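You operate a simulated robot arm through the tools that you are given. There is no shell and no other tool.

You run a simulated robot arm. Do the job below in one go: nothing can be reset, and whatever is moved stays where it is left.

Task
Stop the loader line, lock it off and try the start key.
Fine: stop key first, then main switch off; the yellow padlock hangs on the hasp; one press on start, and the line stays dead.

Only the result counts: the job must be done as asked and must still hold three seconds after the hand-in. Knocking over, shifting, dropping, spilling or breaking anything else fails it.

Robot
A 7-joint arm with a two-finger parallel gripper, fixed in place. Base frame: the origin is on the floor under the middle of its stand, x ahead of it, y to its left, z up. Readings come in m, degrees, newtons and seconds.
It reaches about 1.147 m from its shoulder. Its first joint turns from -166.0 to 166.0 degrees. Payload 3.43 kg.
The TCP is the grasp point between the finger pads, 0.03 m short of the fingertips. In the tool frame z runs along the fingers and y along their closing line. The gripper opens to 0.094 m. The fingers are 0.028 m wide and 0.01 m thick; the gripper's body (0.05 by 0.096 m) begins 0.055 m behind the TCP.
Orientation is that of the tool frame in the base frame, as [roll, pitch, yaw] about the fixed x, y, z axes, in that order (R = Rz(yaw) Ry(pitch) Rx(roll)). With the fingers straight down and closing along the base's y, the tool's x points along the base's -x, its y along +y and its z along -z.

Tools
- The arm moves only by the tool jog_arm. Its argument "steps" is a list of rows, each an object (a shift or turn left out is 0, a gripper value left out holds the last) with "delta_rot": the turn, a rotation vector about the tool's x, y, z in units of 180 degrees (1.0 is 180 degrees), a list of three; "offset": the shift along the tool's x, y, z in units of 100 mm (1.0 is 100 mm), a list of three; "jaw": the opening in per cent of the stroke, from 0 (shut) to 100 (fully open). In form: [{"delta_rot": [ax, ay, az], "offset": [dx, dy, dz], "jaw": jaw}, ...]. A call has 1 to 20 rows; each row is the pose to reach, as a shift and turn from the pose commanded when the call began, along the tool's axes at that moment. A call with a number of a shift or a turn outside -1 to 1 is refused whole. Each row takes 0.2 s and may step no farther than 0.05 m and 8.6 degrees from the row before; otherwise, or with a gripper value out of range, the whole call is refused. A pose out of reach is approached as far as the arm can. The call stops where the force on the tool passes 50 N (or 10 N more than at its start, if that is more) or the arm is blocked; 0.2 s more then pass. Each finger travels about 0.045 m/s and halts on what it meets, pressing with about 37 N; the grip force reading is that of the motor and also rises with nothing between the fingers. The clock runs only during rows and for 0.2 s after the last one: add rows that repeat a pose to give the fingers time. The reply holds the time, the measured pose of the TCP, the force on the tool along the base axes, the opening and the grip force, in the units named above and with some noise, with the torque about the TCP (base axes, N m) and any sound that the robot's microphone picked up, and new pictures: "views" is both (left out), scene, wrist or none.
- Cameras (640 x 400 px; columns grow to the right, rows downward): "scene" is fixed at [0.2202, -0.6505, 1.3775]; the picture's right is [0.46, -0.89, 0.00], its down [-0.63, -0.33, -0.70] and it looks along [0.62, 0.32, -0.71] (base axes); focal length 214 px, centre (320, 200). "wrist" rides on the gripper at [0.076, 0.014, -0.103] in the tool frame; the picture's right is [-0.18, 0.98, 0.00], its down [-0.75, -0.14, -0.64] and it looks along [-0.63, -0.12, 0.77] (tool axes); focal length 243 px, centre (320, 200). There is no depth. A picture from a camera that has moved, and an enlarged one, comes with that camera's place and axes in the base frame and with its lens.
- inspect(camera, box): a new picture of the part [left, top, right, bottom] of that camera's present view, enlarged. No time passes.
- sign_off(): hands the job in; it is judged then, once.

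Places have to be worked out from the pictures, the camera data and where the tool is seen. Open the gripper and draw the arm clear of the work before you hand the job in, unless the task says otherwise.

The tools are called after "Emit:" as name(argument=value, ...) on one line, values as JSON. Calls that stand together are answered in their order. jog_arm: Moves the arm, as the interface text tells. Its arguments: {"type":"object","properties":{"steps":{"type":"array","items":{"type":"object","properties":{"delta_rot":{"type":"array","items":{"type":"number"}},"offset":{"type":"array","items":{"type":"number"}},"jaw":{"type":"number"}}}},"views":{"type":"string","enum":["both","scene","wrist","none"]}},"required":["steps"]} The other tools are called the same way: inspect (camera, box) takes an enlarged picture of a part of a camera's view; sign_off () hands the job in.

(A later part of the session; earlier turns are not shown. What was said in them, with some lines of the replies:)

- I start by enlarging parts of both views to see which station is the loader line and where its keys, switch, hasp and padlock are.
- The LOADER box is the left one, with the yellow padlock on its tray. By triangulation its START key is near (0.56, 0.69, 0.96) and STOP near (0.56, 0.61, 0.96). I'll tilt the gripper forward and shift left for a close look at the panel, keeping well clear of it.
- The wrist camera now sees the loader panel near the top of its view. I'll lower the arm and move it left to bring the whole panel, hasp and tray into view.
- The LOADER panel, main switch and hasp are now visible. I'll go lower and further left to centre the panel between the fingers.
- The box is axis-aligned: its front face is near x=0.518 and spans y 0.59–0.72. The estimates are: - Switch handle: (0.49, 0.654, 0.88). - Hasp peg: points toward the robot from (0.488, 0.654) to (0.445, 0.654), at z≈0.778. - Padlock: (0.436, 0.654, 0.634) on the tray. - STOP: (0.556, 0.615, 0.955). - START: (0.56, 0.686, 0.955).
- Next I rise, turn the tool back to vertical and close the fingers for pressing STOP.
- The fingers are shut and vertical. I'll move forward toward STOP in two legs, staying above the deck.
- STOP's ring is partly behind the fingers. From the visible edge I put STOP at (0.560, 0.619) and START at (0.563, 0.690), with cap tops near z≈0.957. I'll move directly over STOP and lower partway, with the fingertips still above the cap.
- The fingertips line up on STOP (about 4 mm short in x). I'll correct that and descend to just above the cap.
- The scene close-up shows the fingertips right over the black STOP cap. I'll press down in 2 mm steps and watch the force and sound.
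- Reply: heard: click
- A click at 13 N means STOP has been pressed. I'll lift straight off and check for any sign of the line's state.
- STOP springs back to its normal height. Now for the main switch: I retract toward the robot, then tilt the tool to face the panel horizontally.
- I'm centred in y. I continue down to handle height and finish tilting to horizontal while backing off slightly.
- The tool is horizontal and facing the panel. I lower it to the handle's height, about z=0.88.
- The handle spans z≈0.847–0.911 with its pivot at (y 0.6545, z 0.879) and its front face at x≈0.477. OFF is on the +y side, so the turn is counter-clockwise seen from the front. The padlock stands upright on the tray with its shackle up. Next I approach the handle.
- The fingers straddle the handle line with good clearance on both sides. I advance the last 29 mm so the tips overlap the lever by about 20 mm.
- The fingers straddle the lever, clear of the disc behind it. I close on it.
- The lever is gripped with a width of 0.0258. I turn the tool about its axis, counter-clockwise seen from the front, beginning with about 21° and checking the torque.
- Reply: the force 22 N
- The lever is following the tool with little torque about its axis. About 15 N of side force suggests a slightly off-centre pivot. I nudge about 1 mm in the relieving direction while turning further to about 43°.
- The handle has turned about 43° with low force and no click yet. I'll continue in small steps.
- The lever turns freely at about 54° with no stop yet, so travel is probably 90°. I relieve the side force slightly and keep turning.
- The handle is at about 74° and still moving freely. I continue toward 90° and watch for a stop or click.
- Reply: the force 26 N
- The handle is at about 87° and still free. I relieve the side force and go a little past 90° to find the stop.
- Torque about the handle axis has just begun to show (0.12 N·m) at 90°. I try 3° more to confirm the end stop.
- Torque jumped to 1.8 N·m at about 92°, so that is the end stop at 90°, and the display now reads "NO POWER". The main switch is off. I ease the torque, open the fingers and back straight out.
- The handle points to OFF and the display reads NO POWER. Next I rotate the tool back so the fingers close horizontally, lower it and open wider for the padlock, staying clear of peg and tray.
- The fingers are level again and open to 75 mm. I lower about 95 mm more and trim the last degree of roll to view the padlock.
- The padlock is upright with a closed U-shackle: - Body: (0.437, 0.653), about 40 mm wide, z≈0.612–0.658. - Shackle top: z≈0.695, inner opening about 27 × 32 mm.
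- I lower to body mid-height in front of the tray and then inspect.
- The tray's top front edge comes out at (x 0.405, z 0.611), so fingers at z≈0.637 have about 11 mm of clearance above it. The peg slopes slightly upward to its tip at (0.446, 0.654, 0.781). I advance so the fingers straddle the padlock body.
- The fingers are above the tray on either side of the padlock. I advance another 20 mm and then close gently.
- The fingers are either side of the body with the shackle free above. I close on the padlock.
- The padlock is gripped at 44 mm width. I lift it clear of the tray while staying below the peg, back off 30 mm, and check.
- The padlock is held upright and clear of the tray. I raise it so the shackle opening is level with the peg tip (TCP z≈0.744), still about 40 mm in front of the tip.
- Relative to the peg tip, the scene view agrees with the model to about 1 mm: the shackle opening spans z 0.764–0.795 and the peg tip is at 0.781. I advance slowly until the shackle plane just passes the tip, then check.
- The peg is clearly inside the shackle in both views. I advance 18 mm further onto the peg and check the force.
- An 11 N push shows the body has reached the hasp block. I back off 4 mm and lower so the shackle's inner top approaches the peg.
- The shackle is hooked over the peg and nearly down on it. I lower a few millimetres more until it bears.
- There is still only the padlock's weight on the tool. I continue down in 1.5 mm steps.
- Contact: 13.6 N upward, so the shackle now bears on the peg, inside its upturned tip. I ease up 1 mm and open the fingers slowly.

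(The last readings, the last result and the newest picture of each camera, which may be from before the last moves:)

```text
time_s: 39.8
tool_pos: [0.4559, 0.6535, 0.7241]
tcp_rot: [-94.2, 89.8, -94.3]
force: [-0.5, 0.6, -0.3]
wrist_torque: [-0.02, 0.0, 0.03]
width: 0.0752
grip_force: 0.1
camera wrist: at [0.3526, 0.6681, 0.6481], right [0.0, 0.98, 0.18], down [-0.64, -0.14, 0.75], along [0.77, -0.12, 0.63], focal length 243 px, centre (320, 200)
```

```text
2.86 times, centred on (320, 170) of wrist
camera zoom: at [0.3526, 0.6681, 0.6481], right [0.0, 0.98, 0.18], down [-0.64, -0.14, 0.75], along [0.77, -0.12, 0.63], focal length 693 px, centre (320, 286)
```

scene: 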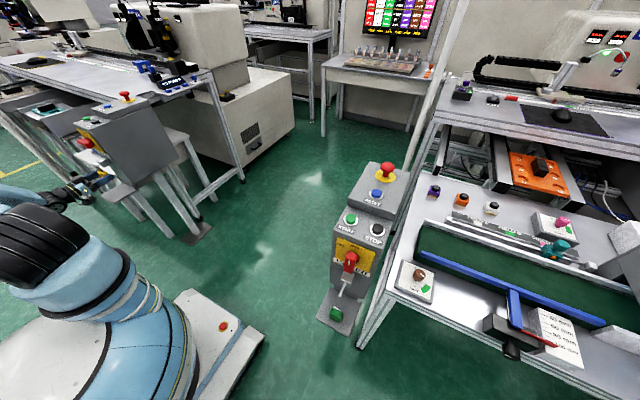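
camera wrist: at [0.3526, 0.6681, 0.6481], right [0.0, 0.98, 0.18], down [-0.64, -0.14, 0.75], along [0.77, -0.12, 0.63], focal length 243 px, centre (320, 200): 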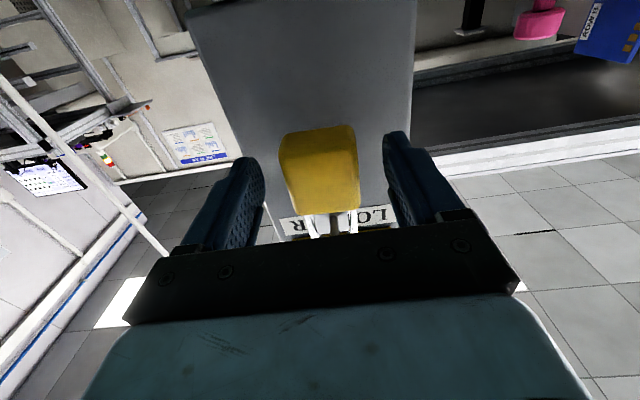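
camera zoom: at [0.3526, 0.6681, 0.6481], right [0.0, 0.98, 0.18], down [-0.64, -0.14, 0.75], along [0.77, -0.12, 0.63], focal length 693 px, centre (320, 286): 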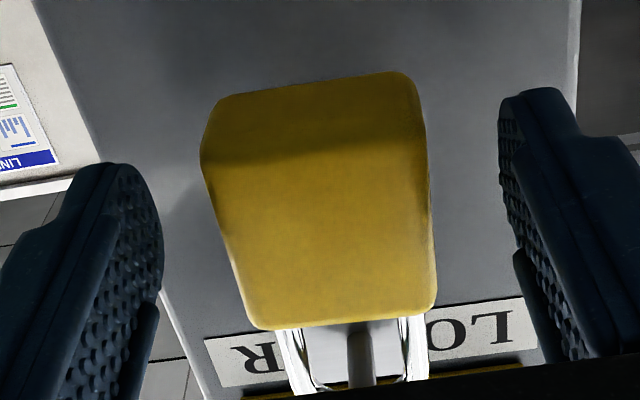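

The padlock hangs freely on the hasp with the fingers well clear on both sides. I retreat straight back.

Emit:
jog_arm(steps=[{"offset": [0, 0, -0.2]}, {"offset": [0, 0, -0.5]}, {"offset": [0, 0, -0.8]}, {"offset": [0, 0, -1.0]}], views="both")

Emit:
inspect(camera="scene", box=[75, 135, 135, 185])

Emit:
inspect(camera="wrist", box=[240, 20, 400, 200])

```text
time_s: 40.8
tool_pos: [0.3547, 0.6536, 0.7226]
tcp_rot: [-97.8, 89.8, -97.9]
force: [0.2, 0.5, 0.1]
wrist_torque: [0.04, 0.03, -0.02]
width: 0.0752
grip_force: 0.0
camera wrist: at [0.2518, 0.6679, 0.6474], right [0.0, 0.98, 0.18], down [-0.64, -0.14, 0.75], along [0.77, -0.12, 0.63], focal length 243 px, centre (320, 200)
```

scene: 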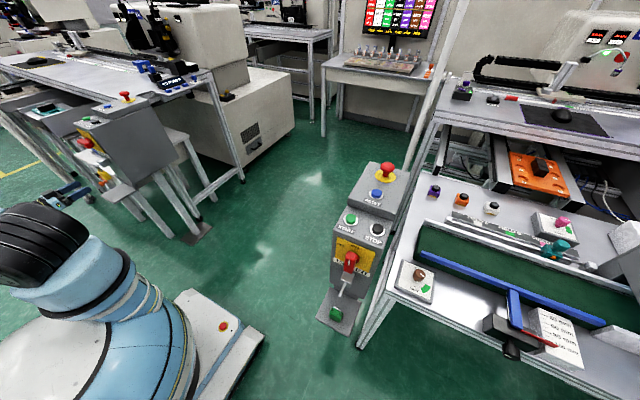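
wrist: 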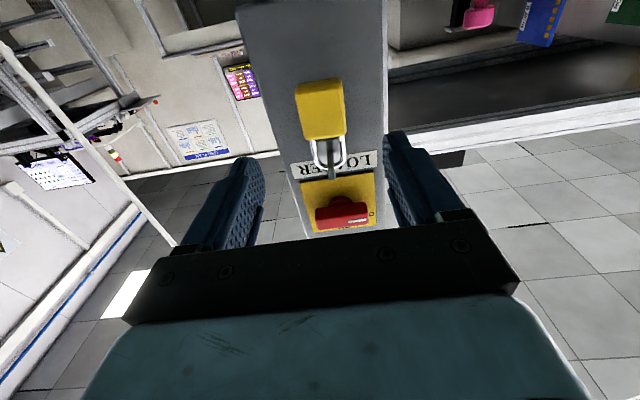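

```text
8.00 times, centred on (105, 160) of scene
camera zoom: at [0.2202, -0.6505, 1.3775], right [0.46, -0.89, 0.0], down [-0.63, -0.33, -0.7], along [0.62, 0.32, -0.71], focal length 1716 px, centre (2040, 520)
```

zoom: 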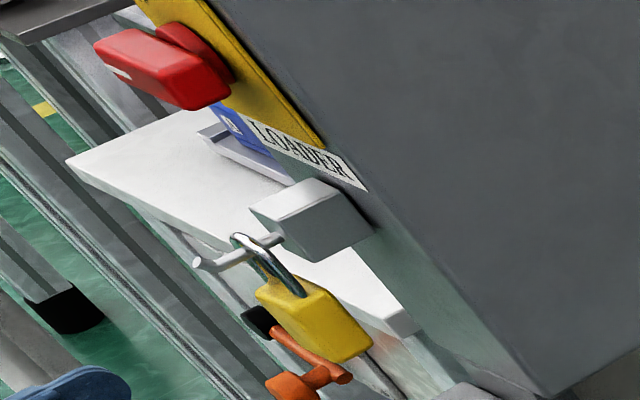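

```text
2.22 times, centred on (320, 110) of wrist
camera zoom: at [0.2518, 0.6679, 0.6474], right [0.0, 0.98, 0.18], down [-0.64, -0.14, 0.75], along [0.77, -0.12, 0.63], focal length 539 px, centre (320, 400)
```

zoom: 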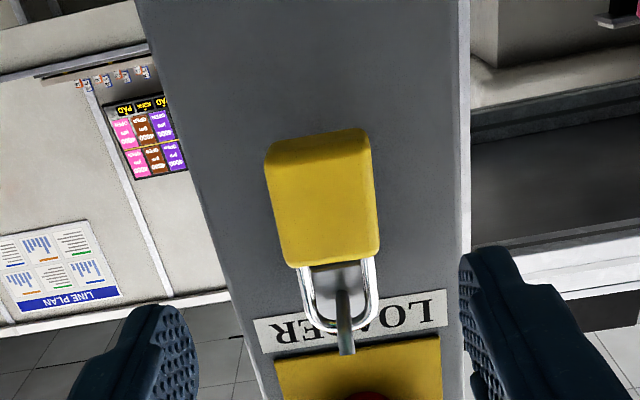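

The padlock is hanging securely behind the upturned tip, the handle is at OFF, and nothing else has moved. Now for the start trial: I back off a little more and rise.

Emit:
jog_arm(steps=[{"offset": [-0.2, 0, -0.3], "jaw": 80}, {"offset": [-0.6, 0, -0.4], "jaw": 80}, {"offset": [-1.0, 0, -0.4], "jaw": 80}], views="none")

Emit:
jog_arm(steps=[{"offset": [-0.2, 0, 0], "delta_rot": [0, 0.045, 0], "jaw": 0}, {"offset": [-0.4, 0, 0], "delta_rot": [0, 0.09, 0], "jaw": 0}, {"offset": [-0.6, 0, 0], "delta_rot": [0, 0.135, 0], "jaw": 0}, {"offset": [-0.8, 0, 0], "delta_rot": [0, 0.18, 0], "jaw": 0}, {"offset": [-1.0, 0, 0], "delta_rot": [0, 0.225, 0], "jaw": 0}], views="wrist")

```text
time_s: 41.6
tool_pos: [0.3163, 0.6512, 0.8256]
tcp_rot: [-95.6, 89.8, -95.7]
force: [-0.5, -0.3, -0.2]
wrist_torque: [-0.04, -0.02, 0.0]
width: 0.075
grip_force: 0.2
```

```text
time_s: 42.8
tool_pos: [0.3141, 0.6541, 0.9255]
tcp_rot: [-179.7, 49.5, -179.8]
force: [-0.7, 0.5, 0.0]
wrist_torque: [0.0, -0.03, -0.05]
width: 0.0002
grip_force: 26.6
camera wrist: at [0.1857, 0.6687, 0.9342], right [0.12, 0.98, 0.14], down [0.0, -0.14, 0.99], along [0.99, -0.12, -0.02], focal length 243 px, centre (320, 200)
```

wrist: 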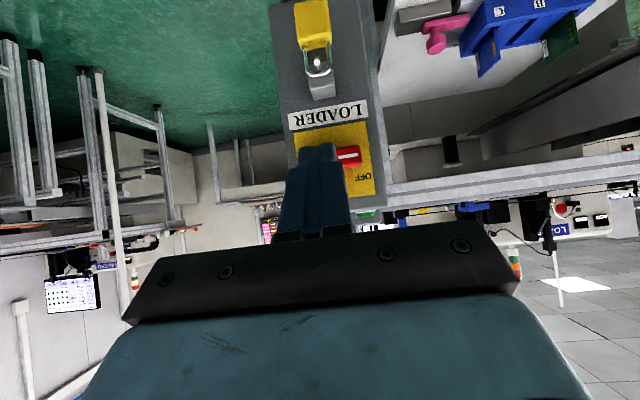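

Fingers are shut and rising. I continue up while straightening the tool to vertical and shifting left toward START's y≈0.689.

Emit:
jog_arm(steps=[{"offset": [-0.2, 0.05, -0.15], "delta_rot": [0, 0.045, 0], "jaw": 0}, {"offset": [-0.4, 0.1, -0.3], "delta_rot": [0, 0.09, 0], "jaw": 0}, {"offset": [-0.6, 0.2, -0.5], "delta_rot": [0, 0.135, 0], "jaw": 0}, {"offset": [-0.8, 0.25, -0.7], "delta_rot": [0, 0.18, 0], "jaw": 0}, {"offset": [-0.95, 0.3, -0.8], "delta_rot": [0, 0.225, 0], "jaw": 0}, {"offset": [-1.0, 0.34, -0.9], "delta_rot": [0, 0.27, 0], "jaw": 0}, {"offset": [-1.0, 0.35, -1.0], "delta_rot": [0, 0.275, 0], "jaw": 0}], views="none")

Emit:
jog_arm(steps=[{"offset": [-0.3, 0, -0.2], "jaw": 0}, {"offset": [-0.7, 0, -0.25], "jaw": 0}, {"offset": [-1.0, 0, -0.25], "jaw": 0}], views="wrist")

```text
time_s: 44.4
tool_pos: [0.3029, 0.6895, 1.0649]
tcp_rot: [-179.7, -0.1, -180.0]
force: [0.1, 0.2, 0.2]
wrist_torque: [0.01, 0.0, 0.01]
width: 0.0
grip_force: 33.2
```

```text
time_s: 45.2
tool_pos: [0.403, 0.6902, 1.0882]
tcp_rot: [-179.8, 0.0, -179.9]
force: [-0.6, 0.1, 0.3]
wrist_torque: [-0.02, 0.0, 0.01]
width: 0.0002
grip_force: 32.7
camera wrist: at [0.3266, 0.7053, 1.1918], right [0.18, 0.98, 0.0], down [0.75, -0.14, 0.64], along [0.63, -0.12, -0.77], focal length 243 px, centre (320, 200)
```

wrist: 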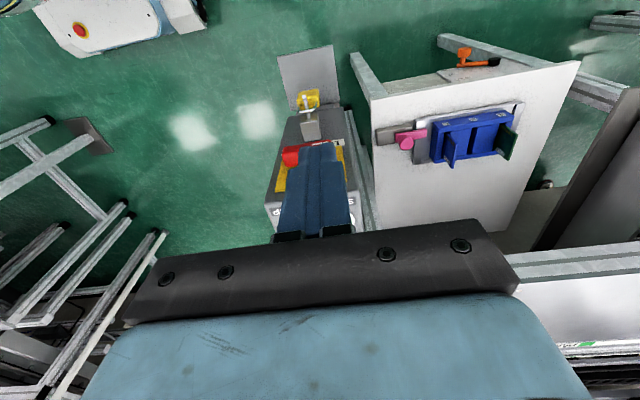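

Now I move forward over START, holding height above the deck.

Emit:
jog_arm(steps=[{"offset": [-0.4, 0, 0], "jaw": 0}, {"offset": [-0.8, 0, 0], "jaw": 0}, {"offset": [-1.0, 0, 0], "jaw": 0}], views="none")

Emit:
jog_arm(steps=[{"offset": [-0.3, 0, 0], "jaw": 0}, {"offset": [-0.58, 0, 0], "jaw": 0}, {"offset": [-0.58, 0, 0.3], "jaw": 0}, {"offset": [-0.58, 0, 0.6], "jaw": 0}], views="both")

Emit:
inspect(camera="scene", box=[40, 60, 180, 160])

Emit:
inspect(camera="wrist", box=[240, 40, 400, 240])

```text
time_s: 46.0
tool_pos: [0.5027, 0.69, 1.088]
tcp_rot: [-179.8, 0.0, -180.0]
force: [-1.8, 0.5, 0.1]
wrist_torque: [-0.01, 0.04, -0.02]
width: 0.0003
grip_force: 33.0
```

```text
time_s: 47.0
tool_pos: [0.5622, 0.6883, 1.0287]
tcp_rot: [-179.8, 0.0, -180.0]
force: [-0.3, -0.1, 0.9]
wrist_torque: [0.02, -0.01, -0.03]
width: 0.0
grip_force: 32.8
camera wrist: at [0.4858, 0.7026, 1.1322], right [0.18, 0.98, 0.0], down [0.75, -0.14, 0.64], along [0.63, -0.12, -0.77], focal length 243 px, centre (320, 200)
```

scene: 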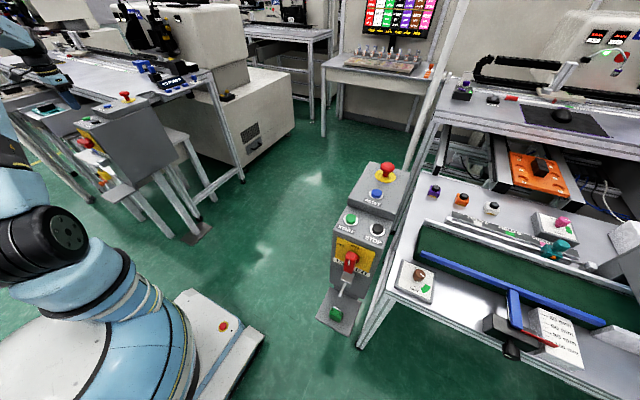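
wrist: 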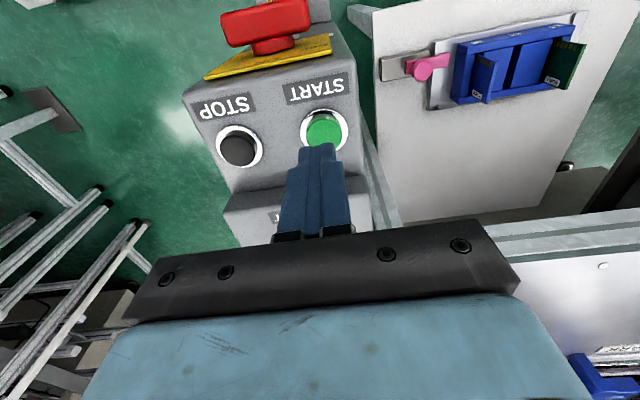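

```text
4.00 times, centred on (110, 110) of scene
camera zoom: at [0.2202, -0.6505, 1.3775], right [0.46, -0.89, 0.0], down [-0.63, -0.33, -0.7], along [0.62, 0.32, -0.71], focal length 858 px, centre (1160, 560)
```

zoom: 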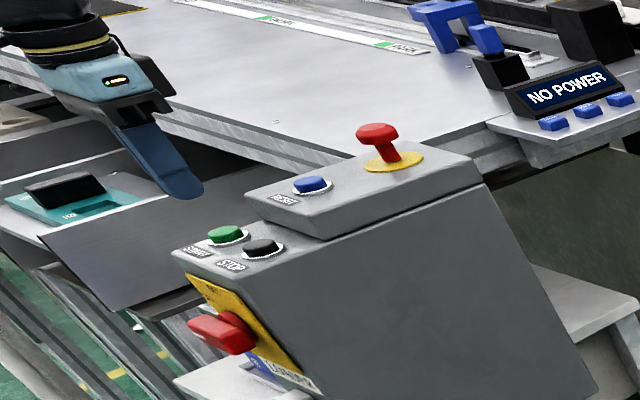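

```text
2.00 times, centred on (320, 140) of wrist
camera zoom: at [0.4858, 0.7026, 1.1322], right [0.18, 0.98, 0.0], down [0.75, -0.14, 0.64], along [0.63, -0.12, -0.77], focal length 485 px, centre (320, 320)
```

zoom: 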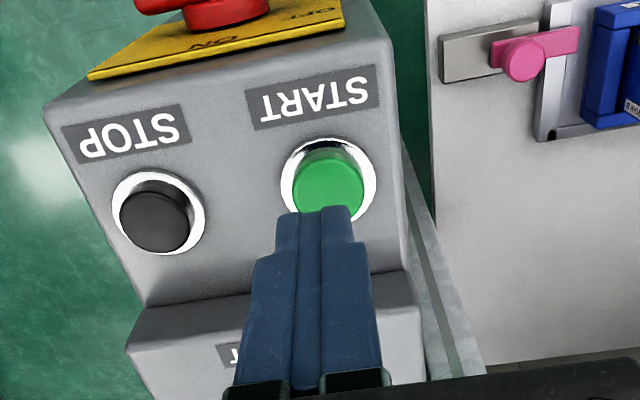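

START's cap is at about (0.564, 0.690), so the fingers need +2 mm in both x and y. I descend to just above the cap, the same height I used before pressing STOP.

Emit:
jog_arm(steps=[{"offset": [-0.02, 0.02, 0.15], "jaw": 0}, {"offset": [-0.02, 0.02, 0.3], "jaw": 0}, {"offset": [-0.02, 0.02, 0.34], "jaw": 0}], views="wrist")

Emit:
inspect(camera="scene", box=[60, 80, 140, 140])

Emit:
inspect(camera="wrist", box=[240, 40, 400, 240])

```text
time_s: 47.8
tool_pos: [0.5653, 0.6909, 0.9942]
tcp_rot: [-179.8, 0.0, -180.0]
force: [1.4, 0.0, 0.1]
wrist_torque: [0.01, 0.04, 0.02]
width: 0.0
grip_force: 32.9
camera wrist: at [0.4879, 0.7063, 1.0975], right [0.18, 0.98, 0.0], down [0.75, -0.14, 0.64], along [0.63, -0.12, -0.77], focal length 243 px, centre (320, 200)
```

wrist: 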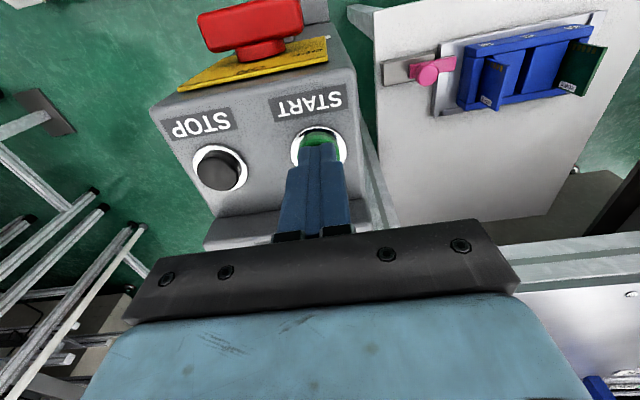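

```text
6.67 times, centred on (100, 110) of scene
camera zoom: at [0.2202, -0.6505, 1.3775], right [0.46, -0.89, 0.0], down [-0.63, -0.33, -0.7], along [0.62, 0.32, -0.71], focal length 1430 px, centre (1787, 800)
```

zoom: 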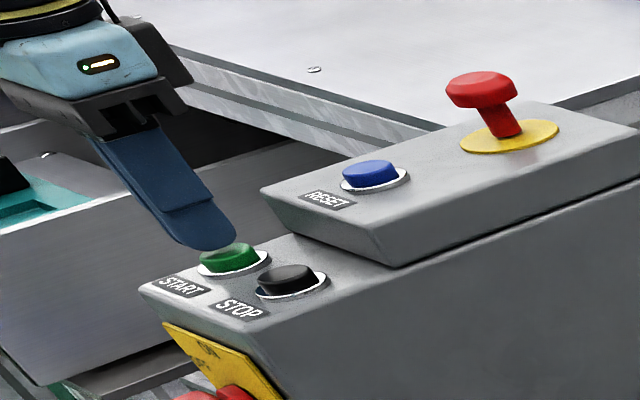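

```text
2.00 times, centred on (320, 140) of wrist
camera zoom: at [0.4879, 0.7063, 1.0975], right [0.18, 0.98, 0.0], down [0.75, -0.14, 0.64], along [0.63, -0.12, -0.77], focal length 485 px, centre (320, 320)
```

zoom: 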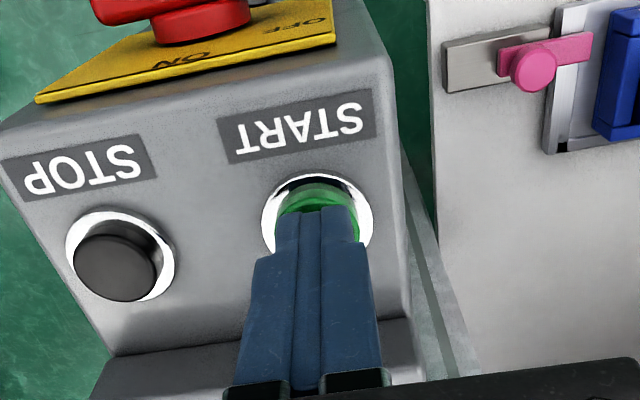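

The fingertips are centred over the START cap. I press once, in small steps, watching for the click.

Emit:
jog_arm(steps=[{"offset": [0, 0, 0.03], "jaw": 0}, {"offset": [0, 0, 0.05], "jaw": 0}, {"offset": [0, 0, 0.07], "jaw": 0}, {"offset": [0, 0, 0.09], "jaw": 0}], views="wrist")

```text
time_s: 48.8
tool_pos: [0.5641, 0.6906, 0.9859]
tcp_rot: [-179.8, 0.0, -180.0]
force: [0.1, -1.0, 3.2]
wrist_torque: [-0.05, 0.01, 0.01]
width: 0.0
grip_force: 32.3
heard: click
camera wrist: at [0.4882, 0.7066, 1.0896], right [0.18, 0.98, 0.0], down [0.75, -0.14, 0.64], along [0.63, -0.12, -0.77], focal length 243 px, centre (320, 200)
```

wrist: 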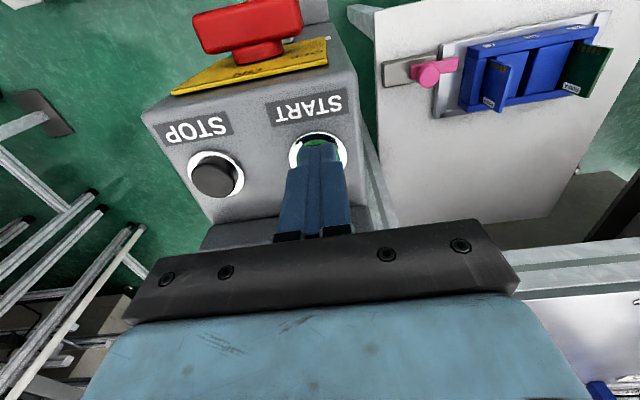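

One click heard, so START has been pressed once. I lift straight off and check that the line stays dead.

Emit:
jog_arm(steps=[{"offset": [0, 0, -0.3], "jaw": 0}, {"offset": [0, 0, -0.7], "jaw": 0}, {"offset": [0, 0, -1.0], "jaw": 0}], views="both")

Emit:
inspect(camera="scene", box=[60, 60, 220, 200])

Emit:
inspect(camera="scene", box=[75, 130, 135, 185])

```text
time_s: 49.6
tool_pos: [0.5632, 0.6921, 1.0863]
tcp_rot: [-179.7, 0.0, 179.9]
force: [-0.7, 0.3, -0.3]
wrist_torque: [-0.02, -0.03, -0.01]
width: 0.0002
grip_force: 33.0
camera wrist: at [0.4869, 0.7063, 1.1883], right [0.18, 0.98, 0.0], down [0.75, -0.14, 0.64], along [0.63, -0.12, -0.77], focal length 243 px, centre (320, 200)
```

scene: 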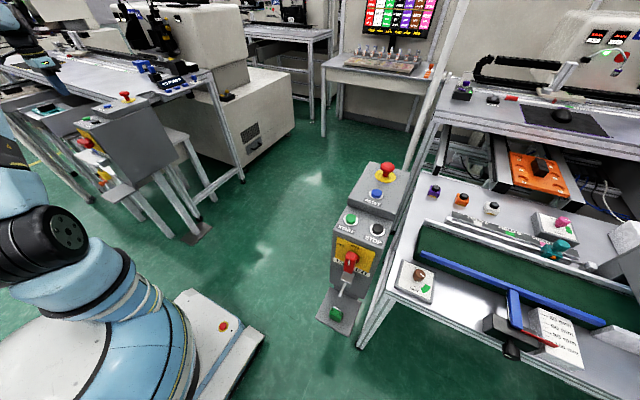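
wrist: 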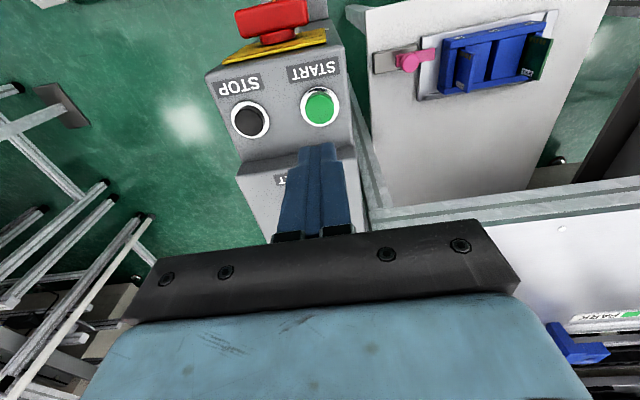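

```text
2.86 times, centred on (140, 130) of scene
camera zoom: at [0.2202, -0.6505, 1.3775], right [0.46, -0.89, 0.0], down [-0.63, -0.33, -0.7], along [0.62, 0.32, -0.71], focal length 613 px, centre (834, 400)
```

zoom: 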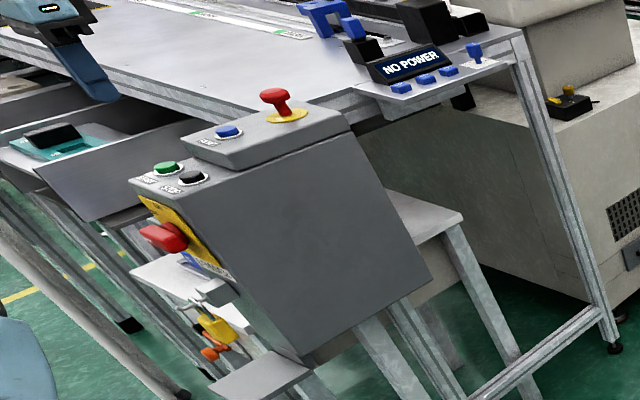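

```text
7.27 times, centred on (105, 158) of scene
camera zoom: at [0.2202, -0.6505, 1.3775], right [0.46, -0.89, 0.0], down [-0.63, -0.33, -0.7], along [0.62, 0.32, -0.71], focal length 1560 px, centre (1884, 509)
```

zoom: 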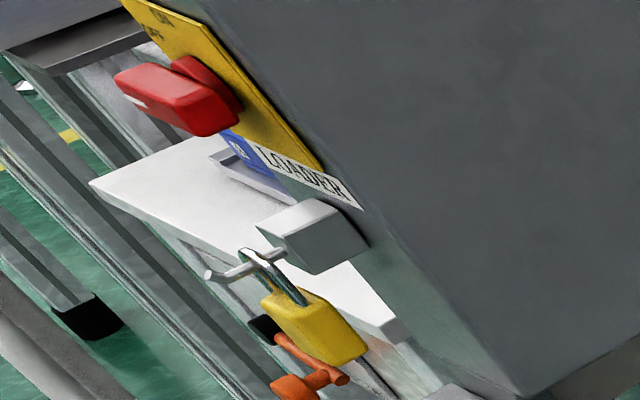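

The display still reads NO POWER, the handle is at OFF and the padlock hangs on the hasp. I draw the arm back, clear of the panel, and open the gripper.

Emit:
jog_arm(steps=[{"offset": [0.3, 0, -0.2], "jaw": 0}, {"offset": [0.7, 0, -0.4], "jaw": 0}, {"offset": [1.0, 0, -0.5], "jaw": 0}], views="none")

Emit:
jog_arm(steps=[{"offset": [0.4, -0.2, -0.2], "jaw": 100}, {"offset": [0.7, -0.5, -0.4], "jaw": 100}, {"offset": [1.0, -0.8, -0.6], "jaw": 100}, {"offset": [1.0, -1.0, -0.8], "jaw": 100}, {"offset": [1.0, -1.0, -0.8], "jaw": 100}, {"offset": [1.0, -1.0, -0.8], "jaw": 100}], views="none")

Emit:
jog_arm(steps=[{"offset": [0.2, -0.4, 0], "jaw": 100}, {"offset": [0.4, -0.8, 0], "jaw": 100}, {"offset": [0.6, -1.0, 0], "jaw": 100}], views="both")

Emit:
inspect(camera="scene", box=[60, 60, 220, 200])

Emit:
inspect(camera="scene", box=[75, 130, 135, 185])

```text
time_s: 50.4
tool_pos: [0.4653, 0.6895, 1.138]
tcp_rot: [-179.8, -0.1, -180.0]
force: [-0.2, -0.2, -1.4]
wrist_torque: [0.01, 0.02, -0.01]
width: 0.0
grip_force: 32.8
```

```text
time_s: 51.8
tool_pos: [0.3651, 0.5915, 1.217]
tcp_rot: [-179.7, -0.1, -180.0]
force: [0.1, 0.6, 0.0]
wrist_torque: [0.02, -0.04, -0.02]
width: 0.094
grip_force: 0.1
```

```text
time_s: 52.6
tool_pos: [0.3044, 0.4932, 1.2157]
tcp_rot: [-179.8, 0.1, -180.0]
force: [0.4, -0.5, -0.8]
wrist_torque: [-0.08, -0.01, 0.02]
width: 0.094
grip_force: 0.1
camera wrist: at [0.2287, 0.5078, 1.319], right [0.18, 0.98, 0.0], down [0.75, -0.14, 0.64], along [0.63, -0.12, -0.77], focal length 243 px, centre (320, 200)
```

scene: 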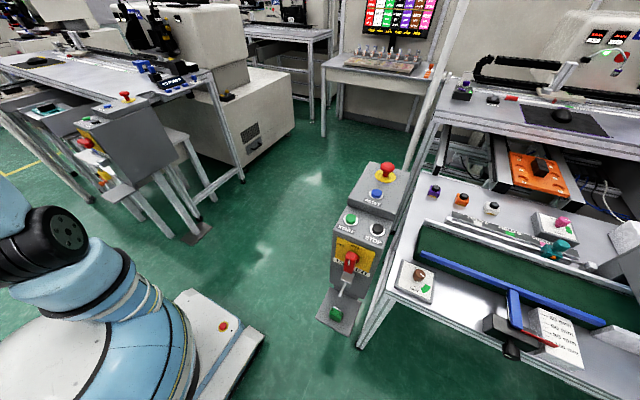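
wrist: 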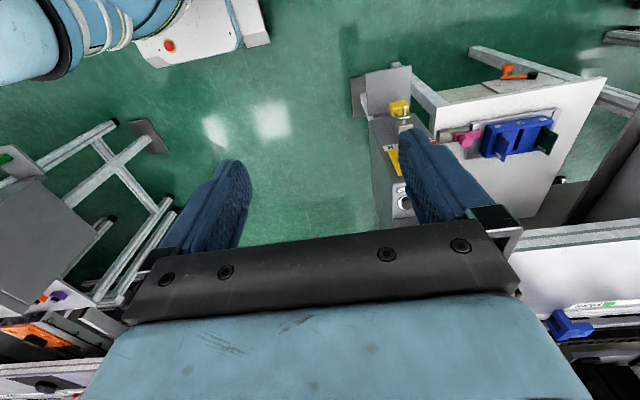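

```text
2.86 times, centred on (140, 130) of scene
camera zoom: at [0.2202, -0.6505, 1.3775], right [0.46, -0.89, 0.0], down [-0.63, -0.33, -0.7], along [0.62, 0.32, -0.71], focal length 613 px, centre (834, 400)
```

zoom: 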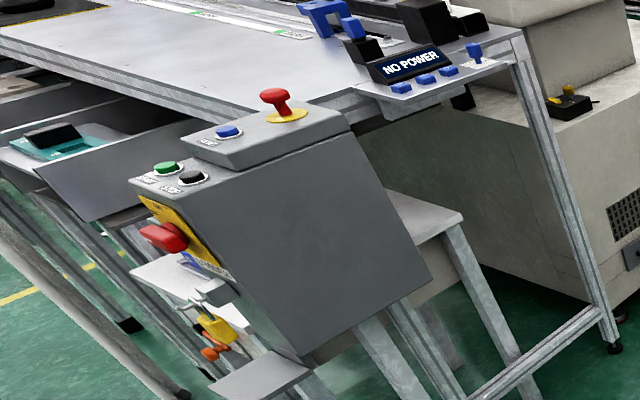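

```text
7.27 times, centred on (105, 158) of scene
camera zoom: at [0.2202, -0.6505, 1.3775], right [0.46, -0.89, 0.0], down [-0.63, -0.33, -0.7], along [0.62, 0.32, -0.71], focal length 1560 px, centre (1884, 509)
```

zoom: 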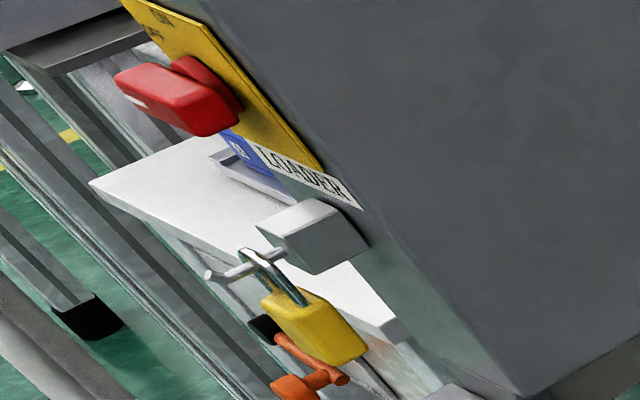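

The gripper is open and the arm is clear. The padlock hangs on the hasp, the handle is at OFF, START was pressed once, and the display still reads NO POWER. I hand the job in.

Emit:
sign_off()

```text
The job is handed in.
```

The loader line is stopped and locked off, and it stayed dead when I tried the start key. I handed the job in.

- **Stop key:** pressed first, and it clicked.
- **Main switch:** turned 90° from ON to OFF until it hit its stop. The display went from READY to NO POWER.
- **Yellow padlock:** hanging on the hasp by its shackle, inside the peg's upturned tip.
- **Start key:** pressed once, with a single click. The click came at only about 3 N, compared with 13 N on the stop key. I did not press again, because the job called for one press.

The display still read NO POWER in the last pictures. I saw nothing else shifted or knocked over. The gripper is open and the arm is clear of the panel.
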